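You operate a simulated robot arm through the tools that you are given. There is no shell and no other tool. Be economical: measure what you need, move in short steps, check, and stop when the job is done.

You run a simulated robot arm. Do the job below in one go: nothing can be reset, and whatever is moved stays where it is left.

Task
Shut the feeder down: feed to 0, switch off, air shut, lock and try.

The check looks at the end state, three seconds after you hand in, the way a careful person would. Anything else that was tipped, shoved, dropped, spilled or broken makes it a failure.

Robot
A 7-joint arm with a two-finger parallel gripper, fixed in place. Base frame: the origin is at the foot of the arm, x ahead of it, y to its left, z up. Lengths are in m, angles in degrees, forces in N, time in s.
With the tool pointing down near the work surface it reaches from about 0.24 to 0.68 m from the base axis. Its first joint turns from -66.0 to 66.0 degrees. Payload 2.4 kg.
The tool frame sits at the grasp point between the pads (the TCP): z along the fingers, y along the line on which they close. The tips reach 0.03 m beyond it. The gripper opens to 0.094 m. The fingers are 0.028 m wide and 0.01 m thick; the gripper's body (0.05 by 0.096 m) begins 0.055 m behind the TCP.
Orientation is that of the tool frame in the base frame, as a unit quaternion [w, x, y, z]. With the fingers straight down and closing along the base's y, the tool's x points along the base's -x, its y along +y and its z along -z.

Tools
- The arm moves only by the tool arm_command. Its argument "series" is a list that holds one entry, the list of rows, each a list of 7 numbers: the shift along the tool's x, y, z in units of 400 mm (1.0 is 400 mm), then the turn, a rotation vector about the tool's x, y, z in units of 90 degrees (1.0 is 90 degrees), then the gripper command, from -1 (fully open) to 1 (shut), values between in proportion. In form: [[[x, y, z, ax, ay, az, jaw], ...]]. A call has 1 to 10 rows; each row is the pose to reach, as a shift and turn from the pose commanded when the call began, along the tool's axes at that moment. A call with a number of a shift or a turn outside -1 to 1 is refused whole. Rows are played at 5 a second. More than 0.05 m and 8.6 degrees between two rows, or a gripper value outside its range, and nothing of the call is played. A pose out of reach is approached as far as the arm can. The call stops where the force on the tool passes 40 N (or 10 N more than at its start, if that is more) or the arm is blocked; 0.2 s more then pass. Each finger travels about 0.153 m/s and halts on what it meets, pressing with about 45 N; the grip force reading is that of the motor and also rises with nothing between the fingers. The clock runs only during rows and for 0.2 s after the last one: add rows that repeat a pose to give the fingers time. It gives the time, the measured TCP pose, the force on the tool (base axes), the opening and the grip force at its end, in the units of the frame above (readings bear some noise).
- Cameras (640 x 400 px; columns grow to the right, rows downward): "scene" is fixed at [0.0436, 0.4776, 1.4442]; the picture's right is [-0.68, -0.73, 0.00], its down [-0.41, 0.38, -0.83] and it looks along [0.61, -0.56, -0.56] (base axes); focal length 317 px, centre (320, 200). "wrist" rides on the gripper at [-0.037, 0, -0.058] in the tool frame; the picture's right is [0.00, -1.00, 0.00], its down [0.97, 0.00, -0.24] and it looks along [0.24, 0.00, 0.97] (tool axes); focal length 218 px, centre (320, 200).
- grab_frame(camera): a new picture of that camera. The clock stands still meanwhile.
- point_at(camera, pixels): for up to 12 pixels [column, row] of the newest picture of that camera ("zoom" is the newest enlarged one), the place [x, y, z] in the base frame of the surface seen there, good to about 0.003 m. The clock stands still meanwhile.
- zoom(camera, box): a new picture of the part [left, top, right, bottom] of that camera's present view, enlarged. The clock stands still meanwhile.
- close_job(): hands the job in; it is judged then, once.

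Go step by step. Measure first, check grasps and placings, and put right what went wrong. The budget is 80 turns and 54 pictures, counting those below and the enlarged ones. Unless the task says otherwise, let go and move clear before handing in, and close with one line.

The tools are called after "Emit:" as name(argument=value, ...) on one line, values as JSON. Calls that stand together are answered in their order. arm_command: Moves the arm, as the interface text tells. Its arguments: {"type":"object","properties":{"series":{"type":"array","items":{"type":"array","items":{"type":"array","items":{"type":"number"}}}}},"required":["series"]} The other tools are called the same way: grab_frame (camera) takes a picture; point_at (camera, pixels) gives the place of the surface under pixels of a picture; zoom (camera, box) takes an enlarged picture of a part of a camera's view; close_job () hands the job in.

At the start:

```text
t: 0.0
tcp_pos: [0.3338, -0.1788, 1.141]
ee_rot: [0.0, 0.001, 1.0, 0.0]
wrist_force: [0.2, -0.4, 0.9]
gripper_width: 0.0939
finger_force: 0.1
```

scene: 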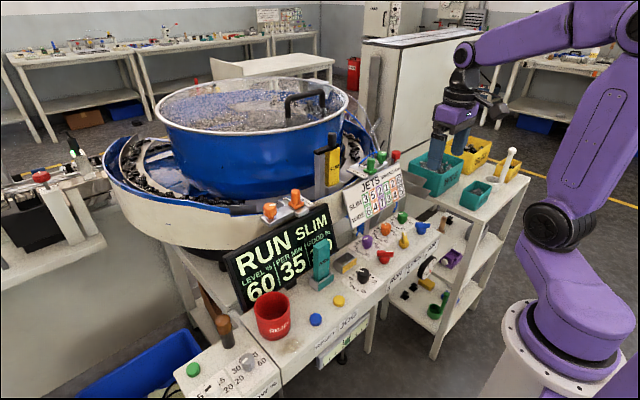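
wrist: 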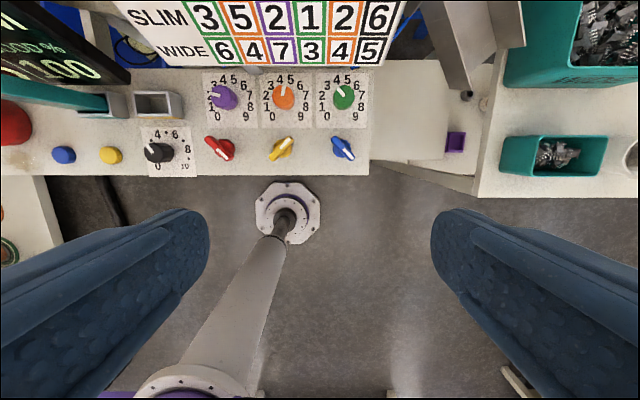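

The scene shows a console with knobs, coloured switches and a display; I'll enlarge the panel to read labels.

Emit:
zoom(camera="scene", box=[330, 190, 450, 290])

Emit:
zoom(camera="scene", box=[220, 230, 400, 370])

Emit:
zoom(camera="wrist", box=[0, 60, 380, 200])

Emit:
zoom(camera="scene", box=[240, 100, 420, 240])

```text
4.00 times, centred on (390, 240) of scene
```

zoom: 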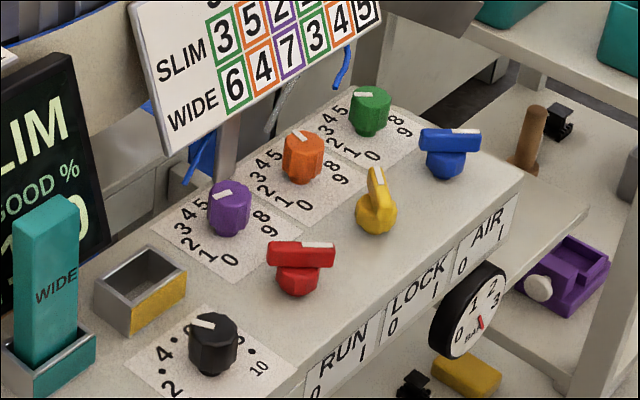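

```text
2.86 times, centred on (310, 300) of scene
```

zoom: 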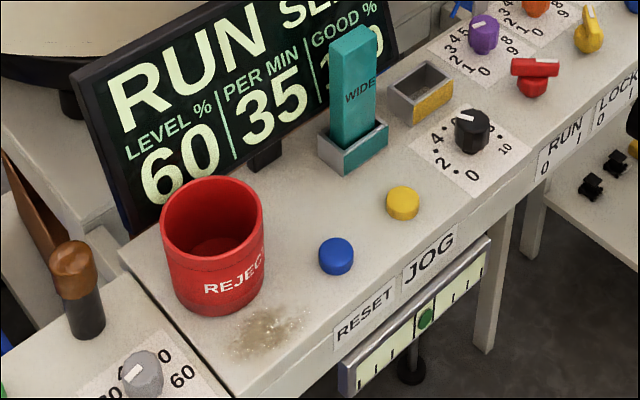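

```text
1.68 times, centred on (190, 130) of wrist
```

zoom: 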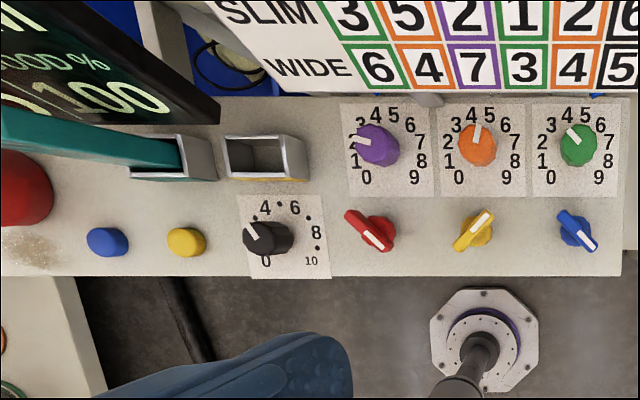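

```text
2.86 times, centred on (330, 170) of scene
```

zoom: 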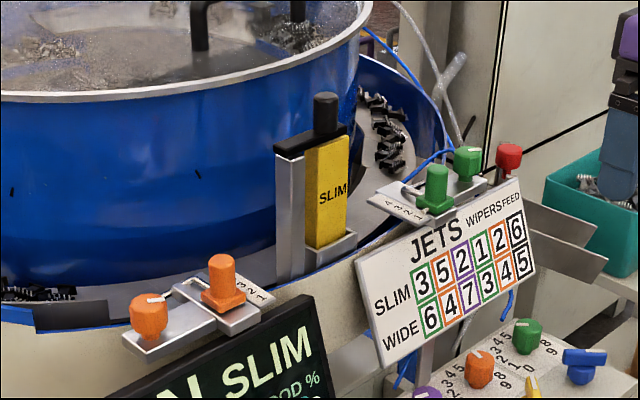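

The RUN (red), LOCK (yellow) and AIR (blue) switches have 0/I labels on the front edge. I need to know the handle directions, so I'll enlarge them.

Emit:
zoom(camera="wrist", box=[190, 120, 370, 180])

Emit:
zoom(camera="scene", box=[375, 215, 455, 280])

Emit:
point_at(camera="wrist", pixels=[[159, 152], [219, 149], [281, 148], [343, 148], [110, 155], [64, 155], [225, 97], [184, 170], [250, 165], [300, 165], [284, 93], [344, 95]])

```text
3.56 times, centred on (280, 150) of wrist
```

zoom: 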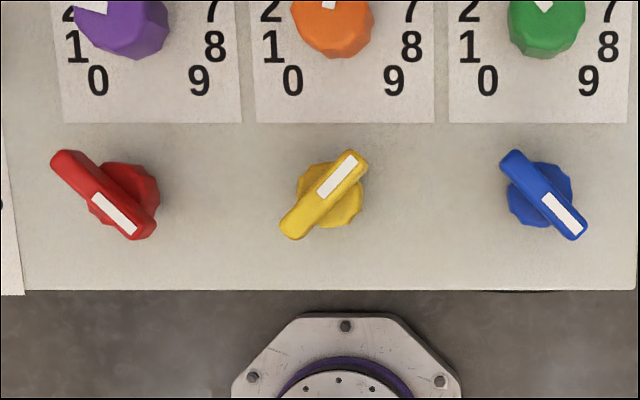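

```text
6.15 times, centred on (415, 248) of scene
```

zoom: 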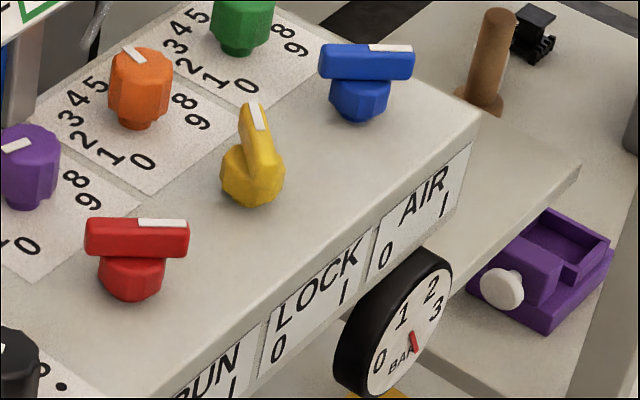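

```text
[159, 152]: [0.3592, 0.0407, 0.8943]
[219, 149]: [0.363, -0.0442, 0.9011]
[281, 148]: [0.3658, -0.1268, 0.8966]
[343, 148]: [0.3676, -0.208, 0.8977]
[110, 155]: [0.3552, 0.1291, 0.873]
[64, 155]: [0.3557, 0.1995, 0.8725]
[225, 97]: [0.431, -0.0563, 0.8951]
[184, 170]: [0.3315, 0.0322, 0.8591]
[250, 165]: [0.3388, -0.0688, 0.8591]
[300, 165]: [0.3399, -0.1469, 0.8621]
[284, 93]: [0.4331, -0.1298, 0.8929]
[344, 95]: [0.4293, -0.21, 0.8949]
```

The marks on red and blue point to the I side, while yellow is at the opposite diagonal. I'll check obstacle heights before moving over the black feed knob.

Emit:
point_at(camera="scene", pixels=[[321, 245], [322, 285], [345, 262], [363, 272], [352, 225], [402, 195], [400, 165], [330, 210], [385, 280], [372, 290], [272, 300], [415, 268]])

Emit:
arm_command(series=[[[0, 0.11, 0.04, 0, 0, 0, -0.4], [0, 0.22, 0.08, 0, 0, 0, -0.4], [0, 0.33, 0.12, 0, 0, 0, -0.4], [0, 0.44, 0.16, 0, 0, 0, -0.4], [0, 0.54, 0.2, 0, 0, 0, -0.4], [0, 0.54, 0.2, 0, 0, 0, -0.4]]])

Emit:
grab_frame(camera="wrist")

```text
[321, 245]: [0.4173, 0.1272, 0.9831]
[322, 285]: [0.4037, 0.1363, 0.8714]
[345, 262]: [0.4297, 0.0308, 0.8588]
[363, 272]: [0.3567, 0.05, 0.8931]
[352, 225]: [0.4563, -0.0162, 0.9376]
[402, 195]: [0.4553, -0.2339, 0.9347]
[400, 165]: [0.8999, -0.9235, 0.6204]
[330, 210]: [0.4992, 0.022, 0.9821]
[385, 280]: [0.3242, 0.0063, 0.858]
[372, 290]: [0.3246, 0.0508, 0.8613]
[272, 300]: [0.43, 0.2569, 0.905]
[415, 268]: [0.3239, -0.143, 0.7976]
```

```text
t: 1.4
tcp_pos: [0.3313, 0.0396, 1.0606]
ee_rot: [0.0, 0.0, 1.0, 0.0]
wrist_force: [-0.9, 0.1, -0.8]
gripper_width: 0.0658
finger_force: 0.1
```

```text
45 pictures are left
```

wrist: 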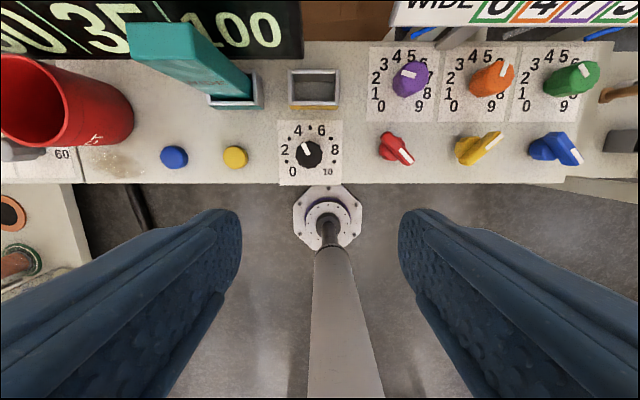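

The black knob is at about (309,154) px; I'll enlarge for its mark angle and position.

Emit:
zoom(camera="wrist", box=[270, 115, 350, 190])

Emit:
point_at(camera="zoom", pixels=[[320, 210], [270, 160], [180, 345], [430, 345], [130, 185], [510, 185], [230, 50], [410, 45], [315, 100]])

```text
5.33 times, centred on (310, 152) of wrist
```

zoom: 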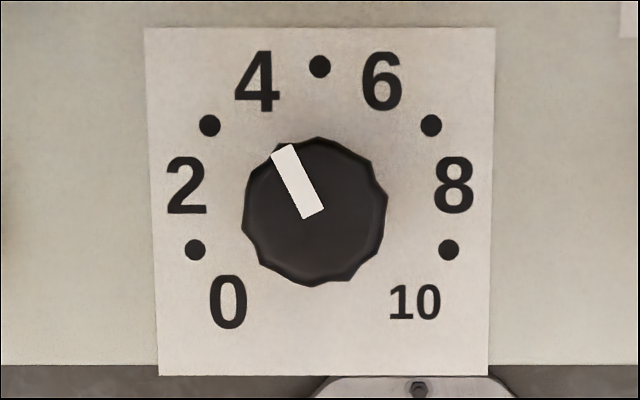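

```text
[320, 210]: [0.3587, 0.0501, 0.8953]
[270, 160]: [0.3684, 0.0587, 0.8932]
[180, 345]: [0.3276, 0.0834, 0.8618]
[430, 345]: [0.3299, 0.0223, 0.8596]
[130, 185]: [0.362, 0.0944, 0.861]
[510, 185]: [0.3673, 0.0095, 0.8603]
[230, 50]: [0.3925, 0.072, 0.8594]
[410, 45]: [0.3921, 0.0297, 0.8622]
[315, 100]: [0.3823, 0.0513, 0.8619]
```

The knob centre is about (0.358, 0.051), its mark at ~4 on a ±135° dial, so feed→0 is about 108° counter-clockwise. I pre-turn the tool 54° clockwise above the knob.

Emit:
arm_command(series=[[[-0.01, 0.004, 0.02, 0, 0, 0.09, 0.04], [-0.02, 0.008, 0.04, 0, 0, 0.18, 0.04], [-0.03, 0.012, 0.06, 0, 0, 0.27, 0.04], [-0.04, 0.016, 0.08, 0, 0, 0.36, 0.04], [-0.05, 0.02, 0.1, 0, 0, 0.45, 0.04], [-0.06, 0.024, 0.12, 0, 0, 0.54, 0.04], [-0.067, 0.0285, 0.15, 0, 0, 0.6, 0.04], [-0.067, 0.0285, 0.15, 0, 0, 0.6, 0.04]]])

Emit:
grab_frame(camera="wrist")

```text
t: 3.2
tcp_pos: [0.3589, 0.0482, 1.0016]
ee_rot: [0.001, 0.455, 0.891, 0.0]
wrist_force: [-0.6, -1.2, -0.1]
gripper_width: 0.0452
finger_force: 0.1
```

```text
43 pictures are left
```

wrist: 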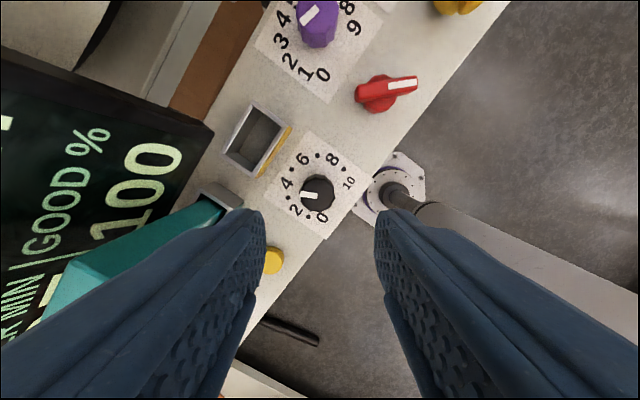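

The fingers straddle the knob line; descending to z≈0.902 with clearance to the teal block.

Emit:
arm_command(series=[[[0, 0, 0.08, 0, 0, 0, 0.04], [0, 0, 0.16, 0, 0, 0, 0.04], [0, 0, 0.21, 0, 0, 0, 0.04], [0, 0, 0.246, 0, 0, 0, 0.04], [0, 0, 0.246, 0, 0, 0, 0.04], [0, 0, 0.246, 0, 0, 0, 0.6], [0, 0, 0.246, 0, 0, 0, 0.6], [0, 0, 0.246, 0, 0, 0, 0.6]]])

Emit:
zoom(camera="scene", box=[310, 200, 430, 290])

```text
t: 5.0
tcp_pos: [0.3599, 0.0479, 0.9032]
ee_rot: [0.0, 0.453, 0.892, 0.0]
wrist_force: [5.4, 1.3, -18.8]
gripper_width: 0.0271
finger_force: 45.0
```

```text
4.44 times, centred on (370, 245) of scene
```

zoom: 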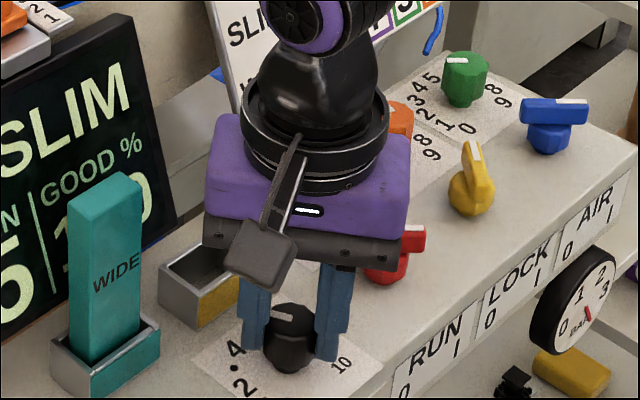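

Gripped at 27 mm. The camera would swing toward the teal block past 0°, so I'll turn only 54° counter-clockwise now, then regrip.

Emit:
arm_command(series=[[[0, 0, 0, 0, 0, -0.09, 0.6], [0, 0, 0, 0, 0, -0.18, 0.6], [0, 0, 0, 0, 0, -0.27, 0.6], [0, 0, 0, 0, 0, -0.36, 0.6], [0, 0, 0, 0, 0, -0.45, 0.6], [0, 0, 0, 0, 0, -0.54, 0.6], [0, 0, 0, 0, 0, -0.6, 0.6], [0, 0, 0, 0, 0, -0.6, 0.6], [0, 0, 0, 0, 0, -0.6, 0.04], [0, 0, 0, 0, 0, -0.6, 0.04]]])

Emit:
grab_frame(camera="wrist")

```text
t: 7.2
tcp_pos: [0.3591, 0.0487, 0.9024]
ee_rot: [0.0, 0.001, 1.0, 0.0]
wrist_force: [0.4, 0.8, 0.3]
gripper_width: 0.0454
finger_force: 0.1
```

```text
41 pictures are left
```

wrist: 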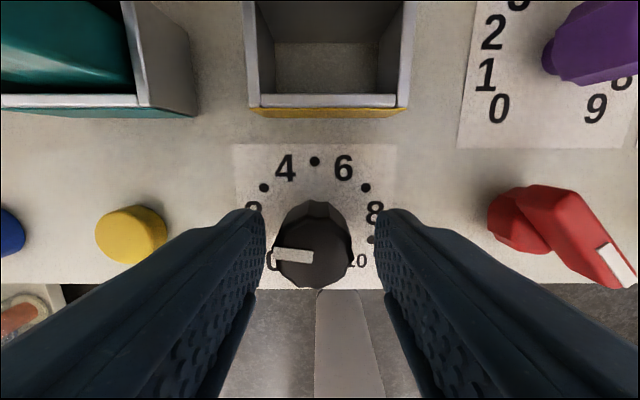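

The mark is now at about 2 (angle ≈ -82°). Rotate back open, regrip and turn another 54°.

Emit:
arm_command(series=[[[0, 0, 0, 0, 0, 0.09, 0.04], [0, 0, 0, 0, 0, 0.18, 0.04], [0, 0, 0, 0, 0, 0.27, 0.04], [0, 0, 0, 0, 0, 0.36, 0.04], [0, 0, 0, 0, 0, 0.45, 0.04], [0, 0, 0, 0, 0, 0.54, 0.04], [0, 0, 0, 0, 0, 0.6, 0.04], [0, 0, 0, 0, 0, 0.6, 0.6], [0, 0, 0, 0, 0, 0.6, 0.6], [0, 0, 0, 0, 0, 0.6, 0.6]]])

Emit:
arm_command(series=[[[0, 0, 0, 0, 0, -0.09, 0.6], [0, 0, 0, 0, 0, -0.18, 0.6], [0, 0, 0, 0, 0, -0.27, 0.6], [0, 0, 0, 0, 0, -0.36, 0.6], [0, 0, 0, 0, 0, -0.45, 0.6], [0, 0, 0, 0, 0, -0.54, 0.6], [0, 0, 0, 0, 0, -0.6, 0.6], [0, 0, 0, 0, 0, -0.6, 0.6], [0, 0, 0, 0, 0, -0.6, 0.04], [0, 0, 0, 0, 0, -0.6, 0.04]]])

Emit:
arm_command(series=[[[0, 0, -0.08, 0, 0, 0, 0.04], [0, 0, -0.16, 0, 0, 0, 0.04], [0, 0, -0.25, 0, 0, 0, 0.04], [0, 0, -0.25, 0, 0, 0, 0.04]]])

Emit:
grab_frame(camera="wrist")

Emit:
grab_frame(camera="scene")

```text
t: 9.4
tcp_pos: [0.36, 0.0502, 0.9031]
ee_rot: [0.001, 0.453, 0.891, 0.001]
wrist_force: [6.8, 6.2, -2.4]
gripper_width: 0.027
finger_force: 44.6
```

```text
t: 11.6
tcp_pos: [0.3599, 0.0485, 0.901]
ee_rot: [-0.001, 0.001, 1.0, -0.001]
wrist_force: [-0.2, 0.0, -0.4]
gripper_width: 0.0448
finger_force: 0.1
```

```text
t: 12.6
tcp_pos: [0.3579, 0.0494, 1.0028]
ee_rot: [-0.001, -0.001, 1.0, 0.0]
wrist_force: [0.2, -0.3, -0.7]
gripper_width: 0.0448
finger_force: 0.0
```

```text
40 pictures are left
```

wrist: 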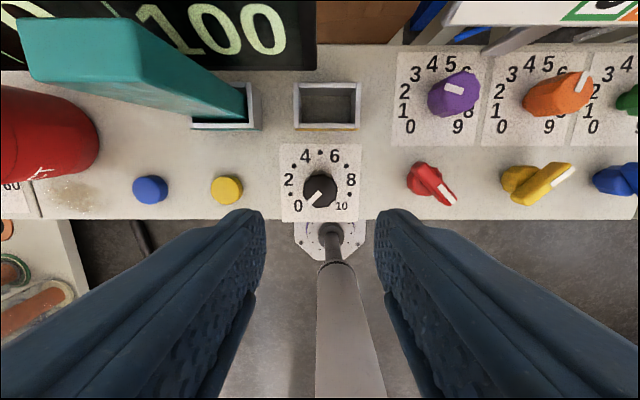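

```text
39 pictures are left
```

scene: 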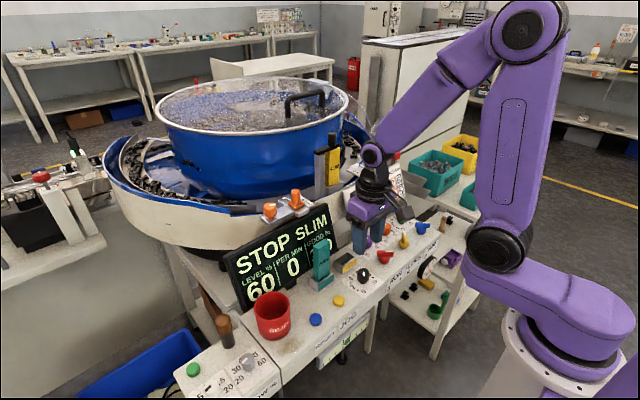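

Display reads STOP, 0 per min, mark at 0. Now move over the red RUN switch for a good look.

Emit:
arm_command(series=[[[0, -0.08, 0, 0, 0, 0, 0.04], [0, -0.16, 0, 0, 0, 0, 0.04], [0, -0.235, 0, 0, 0, 0, 0.04], [0, -0.235, 0, 0, 0, 0, 0.04]]])

Emit:
zoom(camera="wrist", box=[250, 130, 390, 220])

Emit:
point_at(camera="zoom", pixels=[[330, 230], [300, 200], [360, 270], [240, 150], [400, 330], [500, 250]])

```text
t: 13.6
tcp_pos: [0.3596, -0.0473, 1.0008]
ee_rot: [0.0, -0.001, 1.0, 0.001]
wrist_force: [-0.1, -0.7, -0.5]
gripper_width: 0.0449
finger_force: 0.0
```

```text
4.44 times, centred on (320, 175) of wrist
```

zoom: 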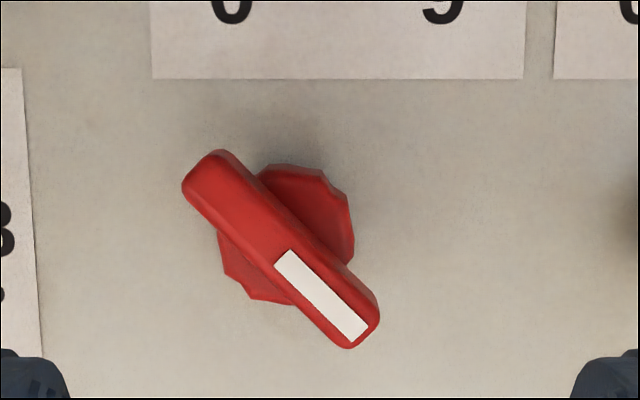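

```text
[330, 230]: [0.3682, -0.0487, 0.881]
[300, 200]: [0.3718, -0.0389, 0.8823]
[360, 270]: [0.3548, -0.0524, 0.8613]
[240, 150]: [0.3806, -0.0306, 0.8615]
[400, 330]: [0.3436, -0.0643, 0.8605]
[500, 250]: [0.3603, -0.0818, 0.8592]
```

Emit:
point_at(camera="zoom", pixels=[[281, 250], [205, 175], [355, 330], [250, 285], [340, 190]])

```text
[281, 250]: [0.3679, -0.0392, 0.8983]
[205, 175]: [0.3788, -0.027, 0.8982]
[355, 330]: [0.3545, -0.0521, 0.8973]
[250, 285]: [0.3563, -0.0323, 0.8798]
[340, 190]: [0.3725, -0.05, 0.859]
```

The red bar's centre is ≈(0.366,-0.0395), top z≈0.898, lying along +x+y with the mark toward -x-y. I'll turn the tool 45° counter-clockwise, descend so tips reach z≈0.883, and grip.

Emit:
arm_command(series=[[[-0.004, 0.004, 0, 0, 0, -0.09, 0.04], [-0.008, 0.008, 0, 0, 0, -0.18, 0.04], [-0.012, 0.012, 0, 0, 0, -0.27, 0.04], [-0.0165, 0.0145, 0, 0, 0, -0.36, 0.04], [-0.0165, 0.0145, 0.03, 0, 0, -0.44, 0.04], [-0.0165, 0.0145, 0.1, 0, 0, -0.5, 0.04], [-0.0165, 0.0145, 0.16, 0, 0, -0.5, 0.04], [-0.0165, 0.0145, 0.16, 0, 0, -0.5, 0.04]]])

Emit:
grab_frame(camera="wrist")

```text
t: 15.4
tcp_pos: [0.3669, -0.0388, 0.9396]
ee_rot: [0.0, -0.383, 0.924, 0.0]
wrist_force: [-0.2, 0.3, 0.3]
gripper_width: 0.0452
finger_force: 0.0
```

```text
37 pictures are left
```

wrist: 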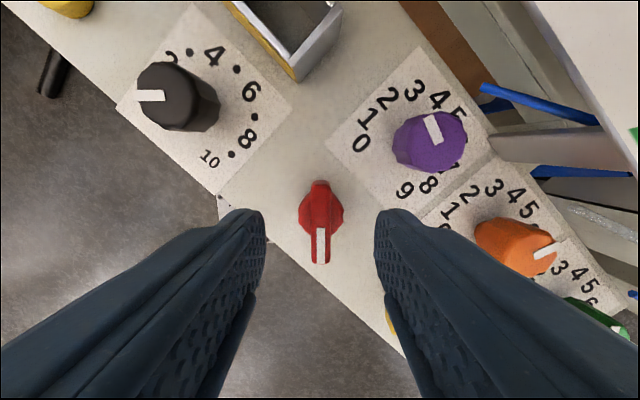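

Well centred: the bar at (320,220) lies along the fingers. Descend the last 27 mm and grip.

Emit:
arm_command(series=[[[0, 0, 0.035, 0, 0, 0, 0.04], [0, 0, 0.067, 0, 0, 0, 0.04], [0, 0, 0.067, 0, 0, 0, 0.04], [0, 0, 0.067, 0, 0, 0, 0.8], [0, 0, 0.067, 0, 0, 0, 0.8], [0, 0, 0.067, 0, 0, 0, 0.8]]])

Emit:
arm_command(series=[[[0, 0, 0, 0, 0, -0.09, 0.8], [0, 0, 0, 0, 0, -0.18, 0.8], [0, 0, 0, 0, 0, -0.27, 0.8], [0, 0, 0, 0, 0, -0.36, 0.8]]])

Emit:
grab_frame(camera="scene")

```text
t: 16.8
tcp_pos: [0.3664, -0.0404, 0.9118]
ee_rot: [-0.001, -0.384, 0.924, 0.001]
wrist_force: [-3.2, 4.8, -8.8]
gripper_width: 0.0256
finger_force: 45.2
```

```text
t: 17.8
tcp_pos: [0.3674, -0.0395, 0.9132]
ee_rot: [0.0, -0.626, 0.78, 0.0]
wrist_force: [-3.3, 1.4, 1.3]
gripper_width: 0.011
finger_force: 1.6
```

```text
36 pictures are left
```

scene: 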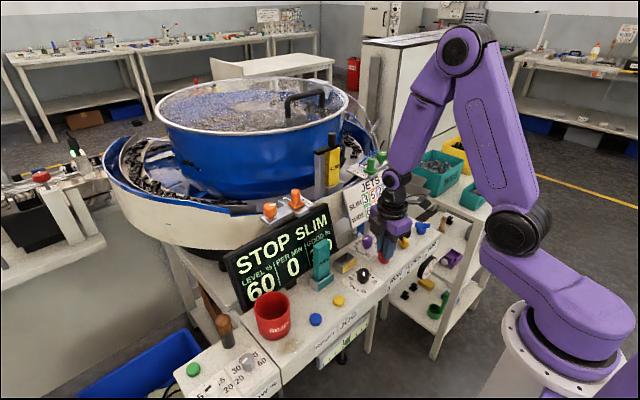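

Opening fell from 25.6 to 11 mm, so something slid; look closely.

Emit:
grab_frame(camera="wrist")

Emit:
zoom(camera="scene", box=[340, 190, 450, 280])

```text
35 pictures are left
```

wrist: 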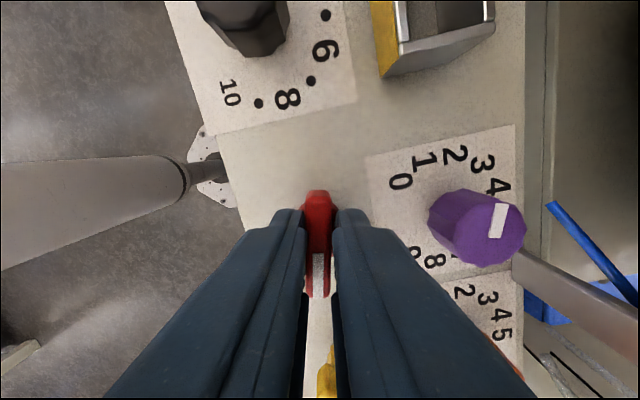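

```text
4.44 times, centred on (395, 235) of scene
```

zoom: 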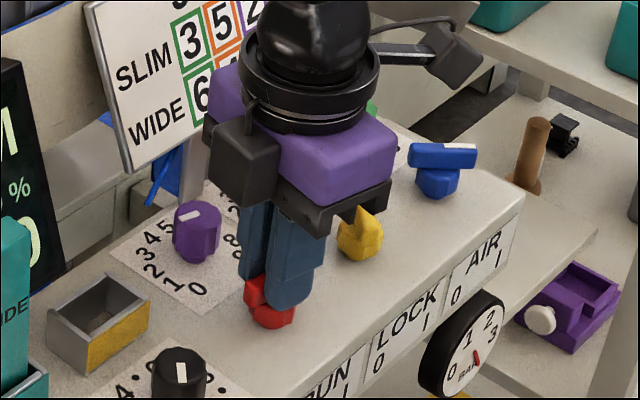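

The bar is held and turned with the tool (32° so far). Continue counter-clockwise to 90°.

Emit:
arm_command(series=[[[0, 0, 0, 0, 0, -0.09, 0.8], [0, 0, 0, 0, 0, -0.18, 0.8], [0, 0, 0, 0, 0, -0.27, 0.8], [0, 0, 0, 0, 0, -0.36, 0.8], [0, 0, 0, 0, 0, -0.45, 0.8], [0, 0, 0, 0, 0, -0.54, 0.8], [0, 0, 0, 0, 0, -0.62, 0.8], [0, 0, 0, 0, 0, -0.64, 0.8], [0, 0, 0, 0, 0, -0.64, 0.8]]])

Emit:
grab_frame(camera="wrist")

```text
t: 19.8
tcp_pos: [0.3665, -0.04, 0.9117]
ee_rot: [0.0, 0.924, -0.382, 0.0]
wrist_force: [-1.3, -1.9, 0.9]
gripper_width: 0.0107
finger_force: 1.3
```

```text
33 pictures are left
```

wrist: 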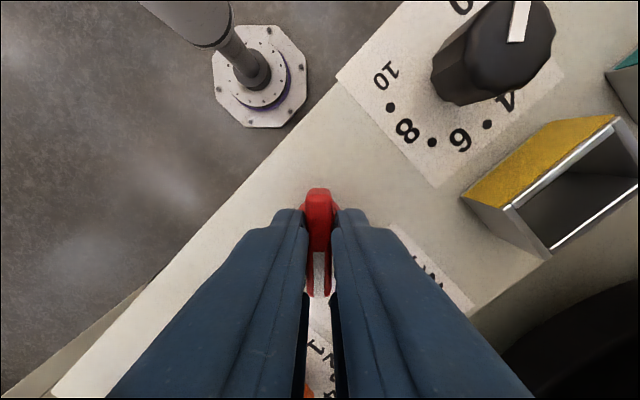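

Bar now lies along +x−y with the tool at 135°. Release, rise and check the red switch and the display.

Emit:
arm_command(series=[[[0, 0, 0, 0, 0, 0, 0.04], [0, 0, 0, 0, 0, 0, 0.04], [0, 0, -0.08, 0, 0, 0, 0.04], [0, 0, -0.16, 0, 0, 0, 0.04], [0, 0, -0.22, 0, 0, 0, 0.04], [0.07, 0.07, -0.22, 0, 0, 0.09, 0.04], [0.14, 0.14, -0.22, 0, 0, 0.18, 0.04], [0.21, 0.21, -0.22, 0, 0, 0.27, 0.04], [0.283, 0.283, -0.22, 0, 0, 0.36, 0.04], [0.283, 0.283, -0.22, 0, 0, 0.45, 0.04]]])

Emit:
arm_command(series=[[[0, 0, 0, 0, 0, 0.09, 0.04], [0, 0, 0, 0, 0, 0.18, 0.04], [0, 0, 0, 0, 0, 0.27, 0.04], [0, 0, 0, 0, 0, 0.36, 0.04], [0, 0, 0, 0, 0, 0.45, 0.04], [0, 0, 0, 0, 0, 0.54, 0.04], [0, 0, 0, 0, 0, 0.55, 0.04]]])

Emit:
grab_frame(camera="wrist")

Emit:
zoom(camera="scene", box=[220, 190, 460, 340])

```text
t: 22.0
tcp_pos: [0.3666, -0.2005, 1.0009]
ee_rot: [-0.001, 0.734, -0.679, 0.0]
wrist_force: [-0.5, 0.0, -0.7]
gripper_width: 0.0451
finger_force: 0.1
```

```text
t: 23.6
tcp_pos: [0.3664, -0.1996, 1.0008]
ee_rot: [-0.001, -0.382, 0.924, 0.0]
wrist_force: [0.5, 0.2, 0.2]
gripper_width: 0.0451
finger_force: 0.0
```

```text
32 pictures are left
```

wrist: 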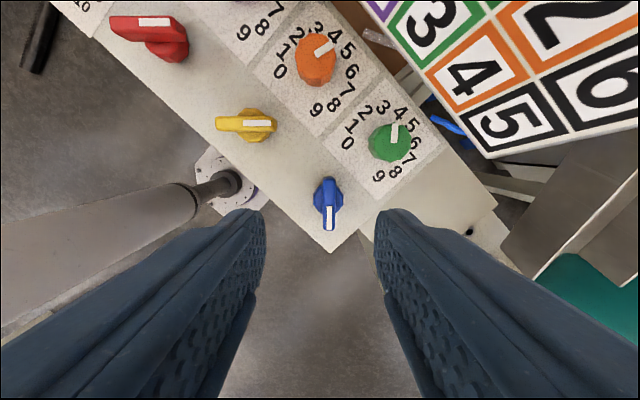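

```text
2.67 times, centred on (340, 265) of scene
```

zoom: 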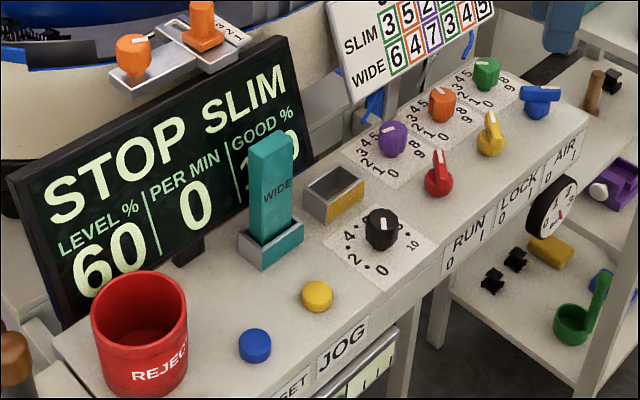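

Red is now at the same attitude as yellow (0). The blue bar is at (328,203), slightly off centre; measure it.

Emit:
point_at(camera="wrist", pixels=[[327, 184], [329, 205], [331, 224], [328, 195]])

```text
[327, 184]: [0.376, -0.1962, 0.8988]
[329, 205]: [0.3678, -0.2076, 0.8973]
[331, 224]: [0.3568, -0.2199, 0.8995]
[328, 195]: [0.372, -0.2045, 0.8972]
```

Blue bar's centre is ≈(0.3665,-0.208). Shift 8 mm, descend a bit less deep than before (tips ≈0.887), grip, and turn 90° counter-clockwise.

Emit:
arm_command(series=[[[0.014, -0.014, 0.05, 0, 0, 0, 0.04], [0.014, -0.014, 0.11, 0, 0, 0, 0.04], [0.014, -0.014, 0.17, 0, 0, 0, 0.04], [0.014, -0.014, 0.21, 0, 0, 0, 0.04], [0.014, -0.014, 0.21, 0, 0, 0, 0.04], [0.014, -0.014, 0.21, 0, 0, 0, 0.8], [0.014, -0.014, 0.21, 0, 0, 0, 0.8], [0.014, -0.014, 0.21, 0, 0, 0, 0.8]]])

Emit:
grab_frame(camera="wrist")

```text
t: 25.4
tcp_pos: [0.3655, -0.2074, 0.9169]
ee_rot: [0.001, -0.383, 0.924, -0.001]
wrist_force: [5.1, -5.1, -1.3]
gripper_width: 0.0134
finger_force: 3.7
```

```text
30 pictures are left
```

wrist: 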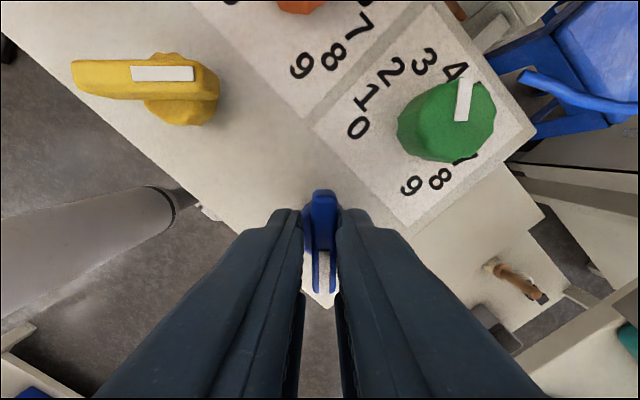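

Blue bar is held (≈13 mm). Turn 90° counter-clockwise.

Emit:
arm_command(series=[[[0, 0, 0, 0, 0, -0.09, 0.8], [0, 0, 0, 0, 0, -0.18, 0.8], [0, 0, 0, 0, 0, -0.27, 0.8], [0, 0, 0, 0, 0, -0.36, 0.8], [0, 0, 0, 0, 0, -0.45, 0.8], [0, 0, 0, 0, 0, -0.54, 0.8], [0, 0, 0, 0, 0, -0.63, 0.8], [0, 0, 0, 0, 0, -0.72, 0.8], [0, 0, 0, 0, 0, -0.81, 0.8], [0, 0, 0, 0, 0, -0.9, 0.8]]])

Emit:
arm_command(series=[[[0, 0, 0, 0, 0, -0.05, 0.8], [0, 0, 0, 0, 0, -0.1, 0.8], [0, 0, 0, 0, 0, -0.1, 0.8], [0, 0, 0, 0, 0, -0.1, 0.04], [0, 0, 0, 0, 0, -0.1, 0.04], [0, 0, -0.08, 0, 0, -0.1, 0.04], [0, 0, -0.16, 0, 0, -0.1, 0.04], [0, 0, -0.21, 0, 0, -0.1, 0.04], [0, 0, -0.21, 0, 0, -0.1, 0.04]]])

Emit:
grab_frame(camera="wrist")

Emit:
zoom(camera="scene", box=[340, 190, 470, 290])

```text
t: 27.6
tcp_pos: [0.3648, -0.2071, 0.9164]
ee_rot: [0.0, 0.892, -0.453, -0.001]
wrist_force: [-4.8, -1.4, -1.0]
gripper_width: 0.0123
finger_force: 2.3
```

```text
t: 29.6
tcp_pos: [0.3673, -0.2081, 1.0004]
ee_rot: [0.0, 0.924, -0.383, -0.001]
wrist_force: [-0.1, 0.2, 0.9]
gripper_width: 0.045
finger_force: 0.1
```

```text
29 pictures are left
```

wrist: 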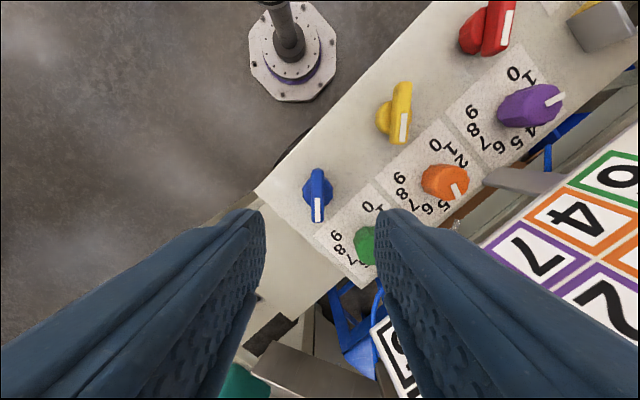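

```text
4.00 times, centred on (405, 240) of scene
```

zoom: 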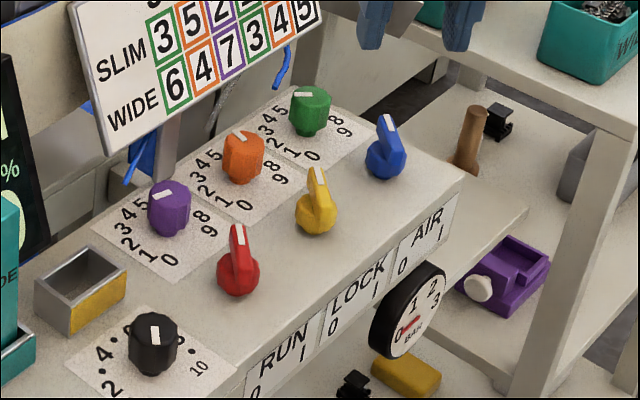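

The gauge needle has fallen to 0 and blue is at 0. Next, move over the yellow LOCK switch.

Emit:
arm_command(series=[[[-0.05, -0.05, 0, 0, 0, 0, 0.04], [-0.1, -0.1, 0, 0, 0, 0, 0.04], [-0.1485, -0.1485, 0, 0, 0, 0, 0.04], [-0.1485, -0.1485, 0, 0, 0, 0, 0.04]]])

Emit:
grab_frame(camera="wrist")

Emit:
point_at(camera="wrist", pixels=[[320, 185], [320, 203], [320, 220]])

```text
t: 30.6
tcp_pos: [0.3671, -0.1228, 1.0001]
ee_rot: [0.0, 0.924, -0.382, 0.001]
wrist_force: [-0.2, 0.2, 0.7]
gripper_width: 0.0451
finger_force: 0.1
```

```text
27 pictures are left
```

wrist: 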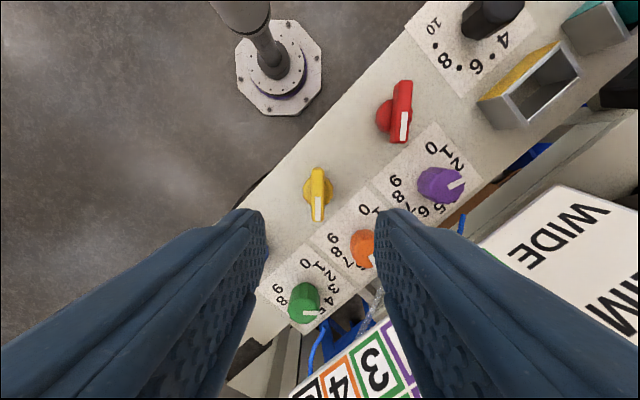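

```text
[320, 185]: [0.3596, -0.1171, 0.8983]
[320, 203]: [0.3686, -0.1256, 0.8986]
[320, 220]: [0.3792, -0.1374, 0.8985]
```

Yellow is centred at (318,195), just as blue was. Descend, grip, and turn 90° clockwise to I.

Emit:
arm_command(series=[[[0, 0, 0.05, 0, 0, 0, 0.04], [0, 0, 0.11, 0, 0, 0, 0.04], [0, 0, 0.17, 0, 0, 0, 0.04], [0, 0, 0.21, 0, 0, 0, 0.04], [0, 0, 0.21, 0, 0, 0, 0.04], [0, 0, 0.21, 0, 0, 0, 0.8], [0, 0, 0.21, 0, 0, 0, 0.8], [0, 0, 0.21, 0, 0, 0, 0.8]]])

Emit:
arm_command(series=[[[0, 0, 0, 0, 0, 0.09, 0.8], [0, 0, 0, 0, 0, 0.18, 0.8], [0, 0, 0, 0, 0, 0.27, 0.8], [0, 0, 0, 0, 0, 0.36, 0.8], [0, 0, 0, 0, 0, 0.45, 0.8], [0, 0, 0, 0, 0, 0.54, 0.8], [0, 0, 0, 0, 0, 0.63, 0.8], [0, 0, 0, 0, 0, 0.72, 0.8], [0, 0, 0, 0, 0, 0.81, 0.8], [0, 0, 0, 0, 0, 0.9, 0.8]]])

Emit:
arm_command(series=[[[0, 0, 0, 0, 0, 0.05, 0.8], [0, 0, 0, 0, 0, 0.1, 0.8], [0, 0, 0, 0, 0, 0.1, 0.8], [0, 0, 0, 0, 0, 0.1, 0.04], [0, 0, 0, 0, 0, 0.1, 0.04], [0, 0, -0.08, 0, 0, 0.1, 0.04], [0, 0, -0.16, 0, 0, 0.1, 0.04], [0, 0, -0.21, 0, 0, 0.1, 0.04], [0, 0, -0.21, 0, 0, 0.1, 0.04]]])

Emit:
grab_frame(camera="wrist")

Emit:
grab_frame(camera="scene")

```text
t: 32.4
tcp_pos: [0.3656, -0.1247, 0.9172]
ee_rot: [0.0, 0.924, -0.384, 0.0]
wrist_force: [-1.4, -1.6, -1.5]
gripper_width: 0.0111
finger_force: 1.9
```

```text
t: 34.6
tcp_pos: [0.367, -0.1234, 0.916]
ee_rot: [0.0, -0.453, 0.891, -0.001]
wrist_force: [2.7, -0.7, 1.2]
gripper_width: 0.0107
finger_force: 0.8
```

```text
t: 36.6
tcp_pos: [0.3641, -0.1234, 0.9977]
ee_rot: [0.0, -0.383, 0.924, 0.0]
wrist_force: [0.7, 0.0, 0.3]
gripper_width: 0.0451
finger_force: 0.0
```

```text
26 pictures are left
```

wrist: 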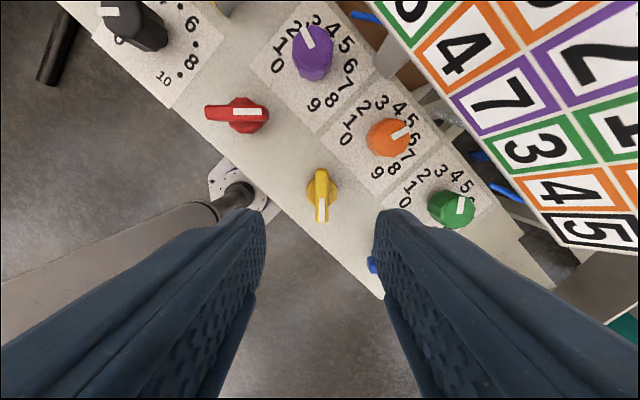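

```text
25 pictures are left
```

scene: 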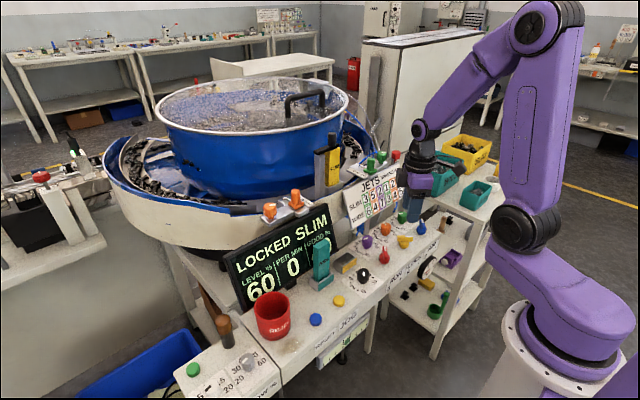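

Display reads LOCKED. For the "try" I'll press JOG (yellow button); measure it and its neighbours.

Emit:
point_at(camera="scene", pixels=[[338, 299], [333, 300], [343, 300], [338, 296], [338, 305], [320, 250], [314, 250], [330, 252], [323, 285], [316, 319], [345, 325]])

Emit:
zoom(camera="scene", box=[290, 230, 390, 350])

```text
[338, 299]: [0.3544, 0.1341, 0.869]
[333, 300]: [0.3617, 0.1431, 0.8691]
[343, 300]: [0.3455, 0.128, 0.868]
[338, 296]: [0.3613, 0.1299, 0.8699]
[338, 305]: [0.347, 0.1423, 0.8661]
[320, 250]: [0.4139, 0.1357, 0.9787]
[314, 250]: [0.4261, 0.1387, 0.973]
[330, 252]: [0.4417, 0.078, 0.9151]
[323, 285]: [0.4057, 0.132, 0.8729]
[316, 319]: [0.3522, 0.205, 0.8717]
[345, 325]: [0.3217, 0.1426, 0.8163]
```

```text
3.33 times, centred on (340, 290) of scene
```

zoom: 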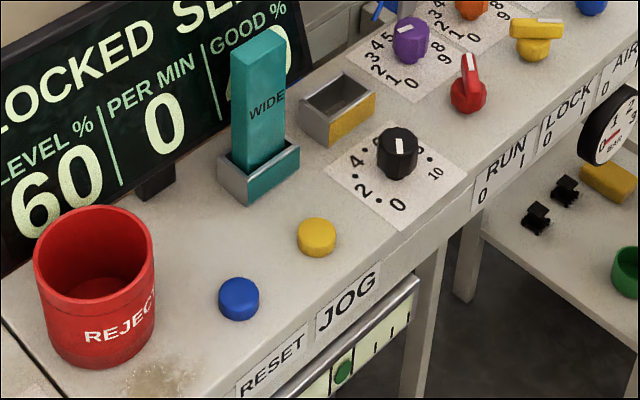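

JOG's centre is ≈(0.355,0.132), top z 0.870. To keep the hand clear of the teal block I'll press with one finger, tool at 90° and hand set back to x≈0.326.

Emit:
arm_command(series=[[[-0.06, 0.085, -0.05, 0, 0, -0.07, -0.064], [-0.12, 0.17, -0.05, 0, 0, -0.14, -0.064], [-0.18, 0.255, -0.05, 0, 0, -0.21, -0.064], [-0.24, 0.34, -0.05, 0, 0, -0.28, -0.064], [-0.3, 0.425, -0.05, 0, 0, -0.36, -0.064], [-0.345, 0.48, -0.05, 0, 0, -0.44, -0.064], [-0.382, 0.523, -0.05, 0, 0, -0.5, -0.064], [-0.382, 0.523, -0.05, 0, 0, -0.5, -0.064]]])

Emit:
grab_frame(camera="wrist")

```text
t: 38.4
tcp_pos: [0.3259, 0.1336, 1.0203]
ee_rot: [0.0, 0.708, -0.706, -0.001]
wrist_force: [-0.2, -0.8, -0.2]
gripper_width: 0.05
finger_force: 0.0
```

```text
23 pictures are left
```

wrist: 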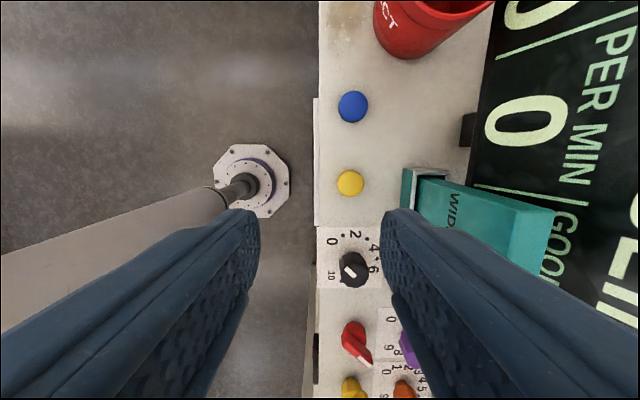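

The button lines up with the right finger (30 px right of centre → x≈0.355). Descend to just above it, then press a few mm.

Emit:
arm_command(series=[[[0, 0, 0.1, 0, 0, 0, -0.064], [0, 0, 0.2, 0, 0, 0, -0.064], [0, 0, 0.26, 0, 0, 0, -0.064], [0, 0, 0.285, 0, 0, 0, -0.064], [0, 0, 0.295, 0, 0, 0, -0.064], [0, 0, 0.302, 0, 0, 0, -0.064], [0, 0, 0.308, 0, 0, 0, -0.064], [0, 0, 0.308, 0, 0, 0, -0.064]]])

Emit:
grab_frame(camera="scene")

Emit:
zoom(camera="scene", box=[230, 200, 390, 340])

```text
t: 40.2
tcp_pos: [0.3265, 0.1332, 0.897]
ee_rot: [-0.001, -0.707, 0.708, 0.0]
wrist_force: [-0.6, -1.1, 3.3]
gripper_width: 0.0499
finger_force: 0.0
```

```text
22 pictures are left
```

scene: 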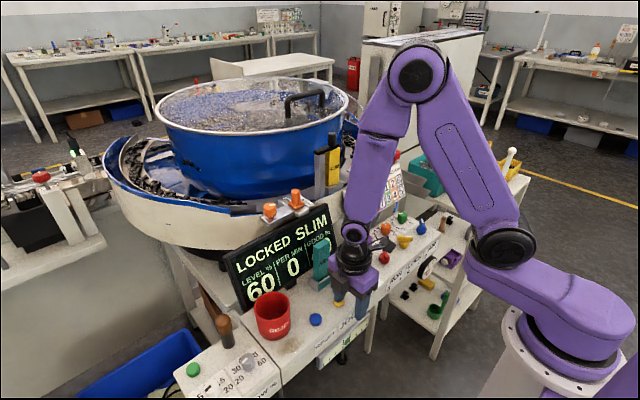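

```text
2.86 times, centred on (310, 270) of scene
```

zoom: 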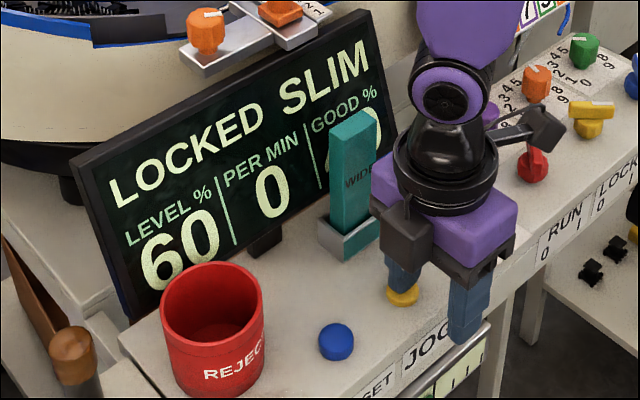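

Contact with 3 N; display unchanged. Press a little deeper and hold to make sure the button is actuated.

Emit:
arm_command(series=[[[0, 0, 0.005, 0, 0, 0, -0.064], [0, 0, 0.009, 0, 0, 0, -0.064], [0, 0, 0.012, 0, 0, 0, -0.064], [0, 0, 0.012, 0, 0, 0, -0.064], [0, 0, 0.012, 0, 0, 0, -0.064]]])

Emit:
zoom(camera="scene", box=[230, 200, 390, 340])

```text
t: 41.4
tcp_pos: [0.3254, 0.1334, 0.8925]
ee_rot: [0.0, 0.707, -0.707, 0.001]
wrist_force: [-0.8, -1.0, 23.0]
gripper_width: 0.0495
finger_force: 0.0
```

```text
2.86 times, centred on (310, 270) of scene
```

zoom: 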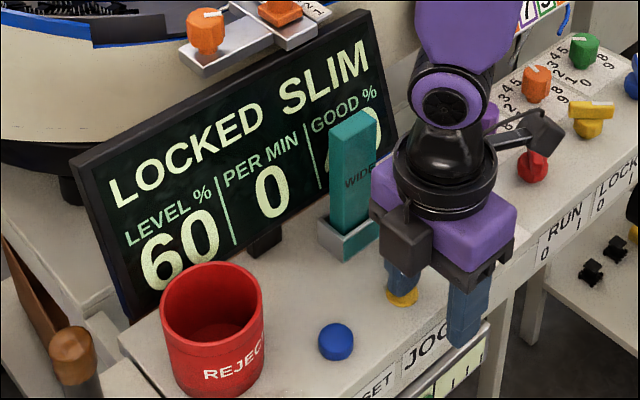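

JOG is bottomed (23 N) and nothing runs: still LOCKED, 0 per min. Lift off, back away and do a final check.

Emit:
arm_command(series=[[[0, 0, -0.05, 0, 0, 0, -0.064], [0, 0, -0.15, 0, 0, 0, -0.064], [0, 0, -0.25, 0, 0, 0, -0.064], [0, 0, -0.35, 0, 0, 0, -0.064], [0, 0, -0.45, 0, 0, 0, -0.064], [0, 0, -0.45, 0, 0, 0, -0.064]]])

Emit:
grab_frame(camera="scene")

Emit:
zoom(camera="scene", box=[290, 200, 460, 320])

Emit:
grab_frame(camera="wrist")

```text
t: 42.8
tcp_pos: [0.3235, 0.1329, 1.0731]
ee_rot: [0.001, 0.708, -0.706, 0.0]
wrist_force: [0.5, 0.3, 0.5]
gripper_width: 0.0498
finger_force: 0.0
```

```text
19 pictures are left
```

scene: 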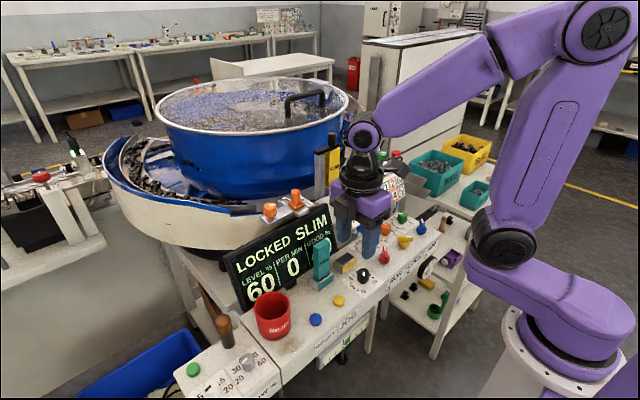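

```text
3.33 times, centred on (375, 260) of scene
```

zoom: 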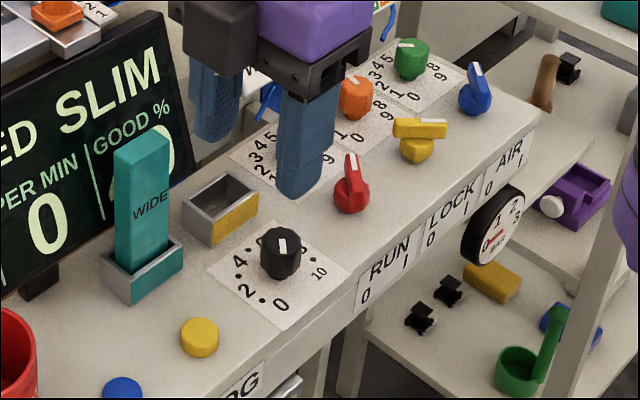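

```text
17 pictures are left
```

wrist: 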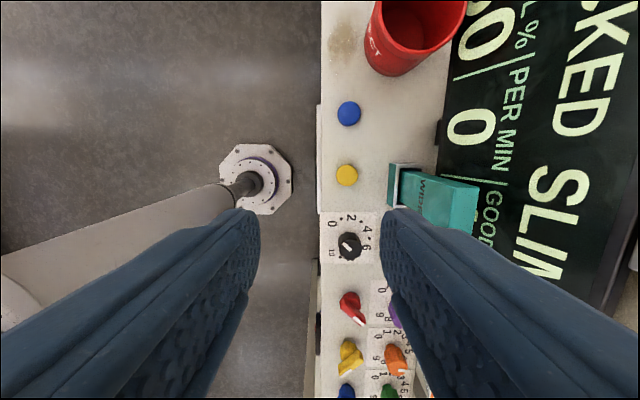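

Display LOCKED, gauge at 0, JOG sprung back. One last enlarged check of the feed mark.

Emit:
zoom(camera="wrist", box=[315, 205, 385, 265])

```text
6.67 times, centred on (350, 235) of wrist
```

zoom: 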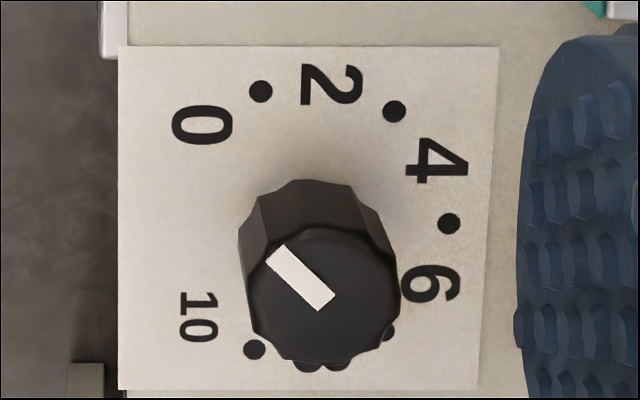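

The mark points diagonally at 0, within a few degrees. All states are right, so I'm handing in.

Emit:
close_job()

```text
The job is handed in.
```

The feeder is shut down: feed is at 0, RUN is off, AIR is shut (gauge at 0 bar) and LOCK is on. I tried it by pressing JOG fully, and nothing ran; the display stayed at LOCKED, 0 per min.
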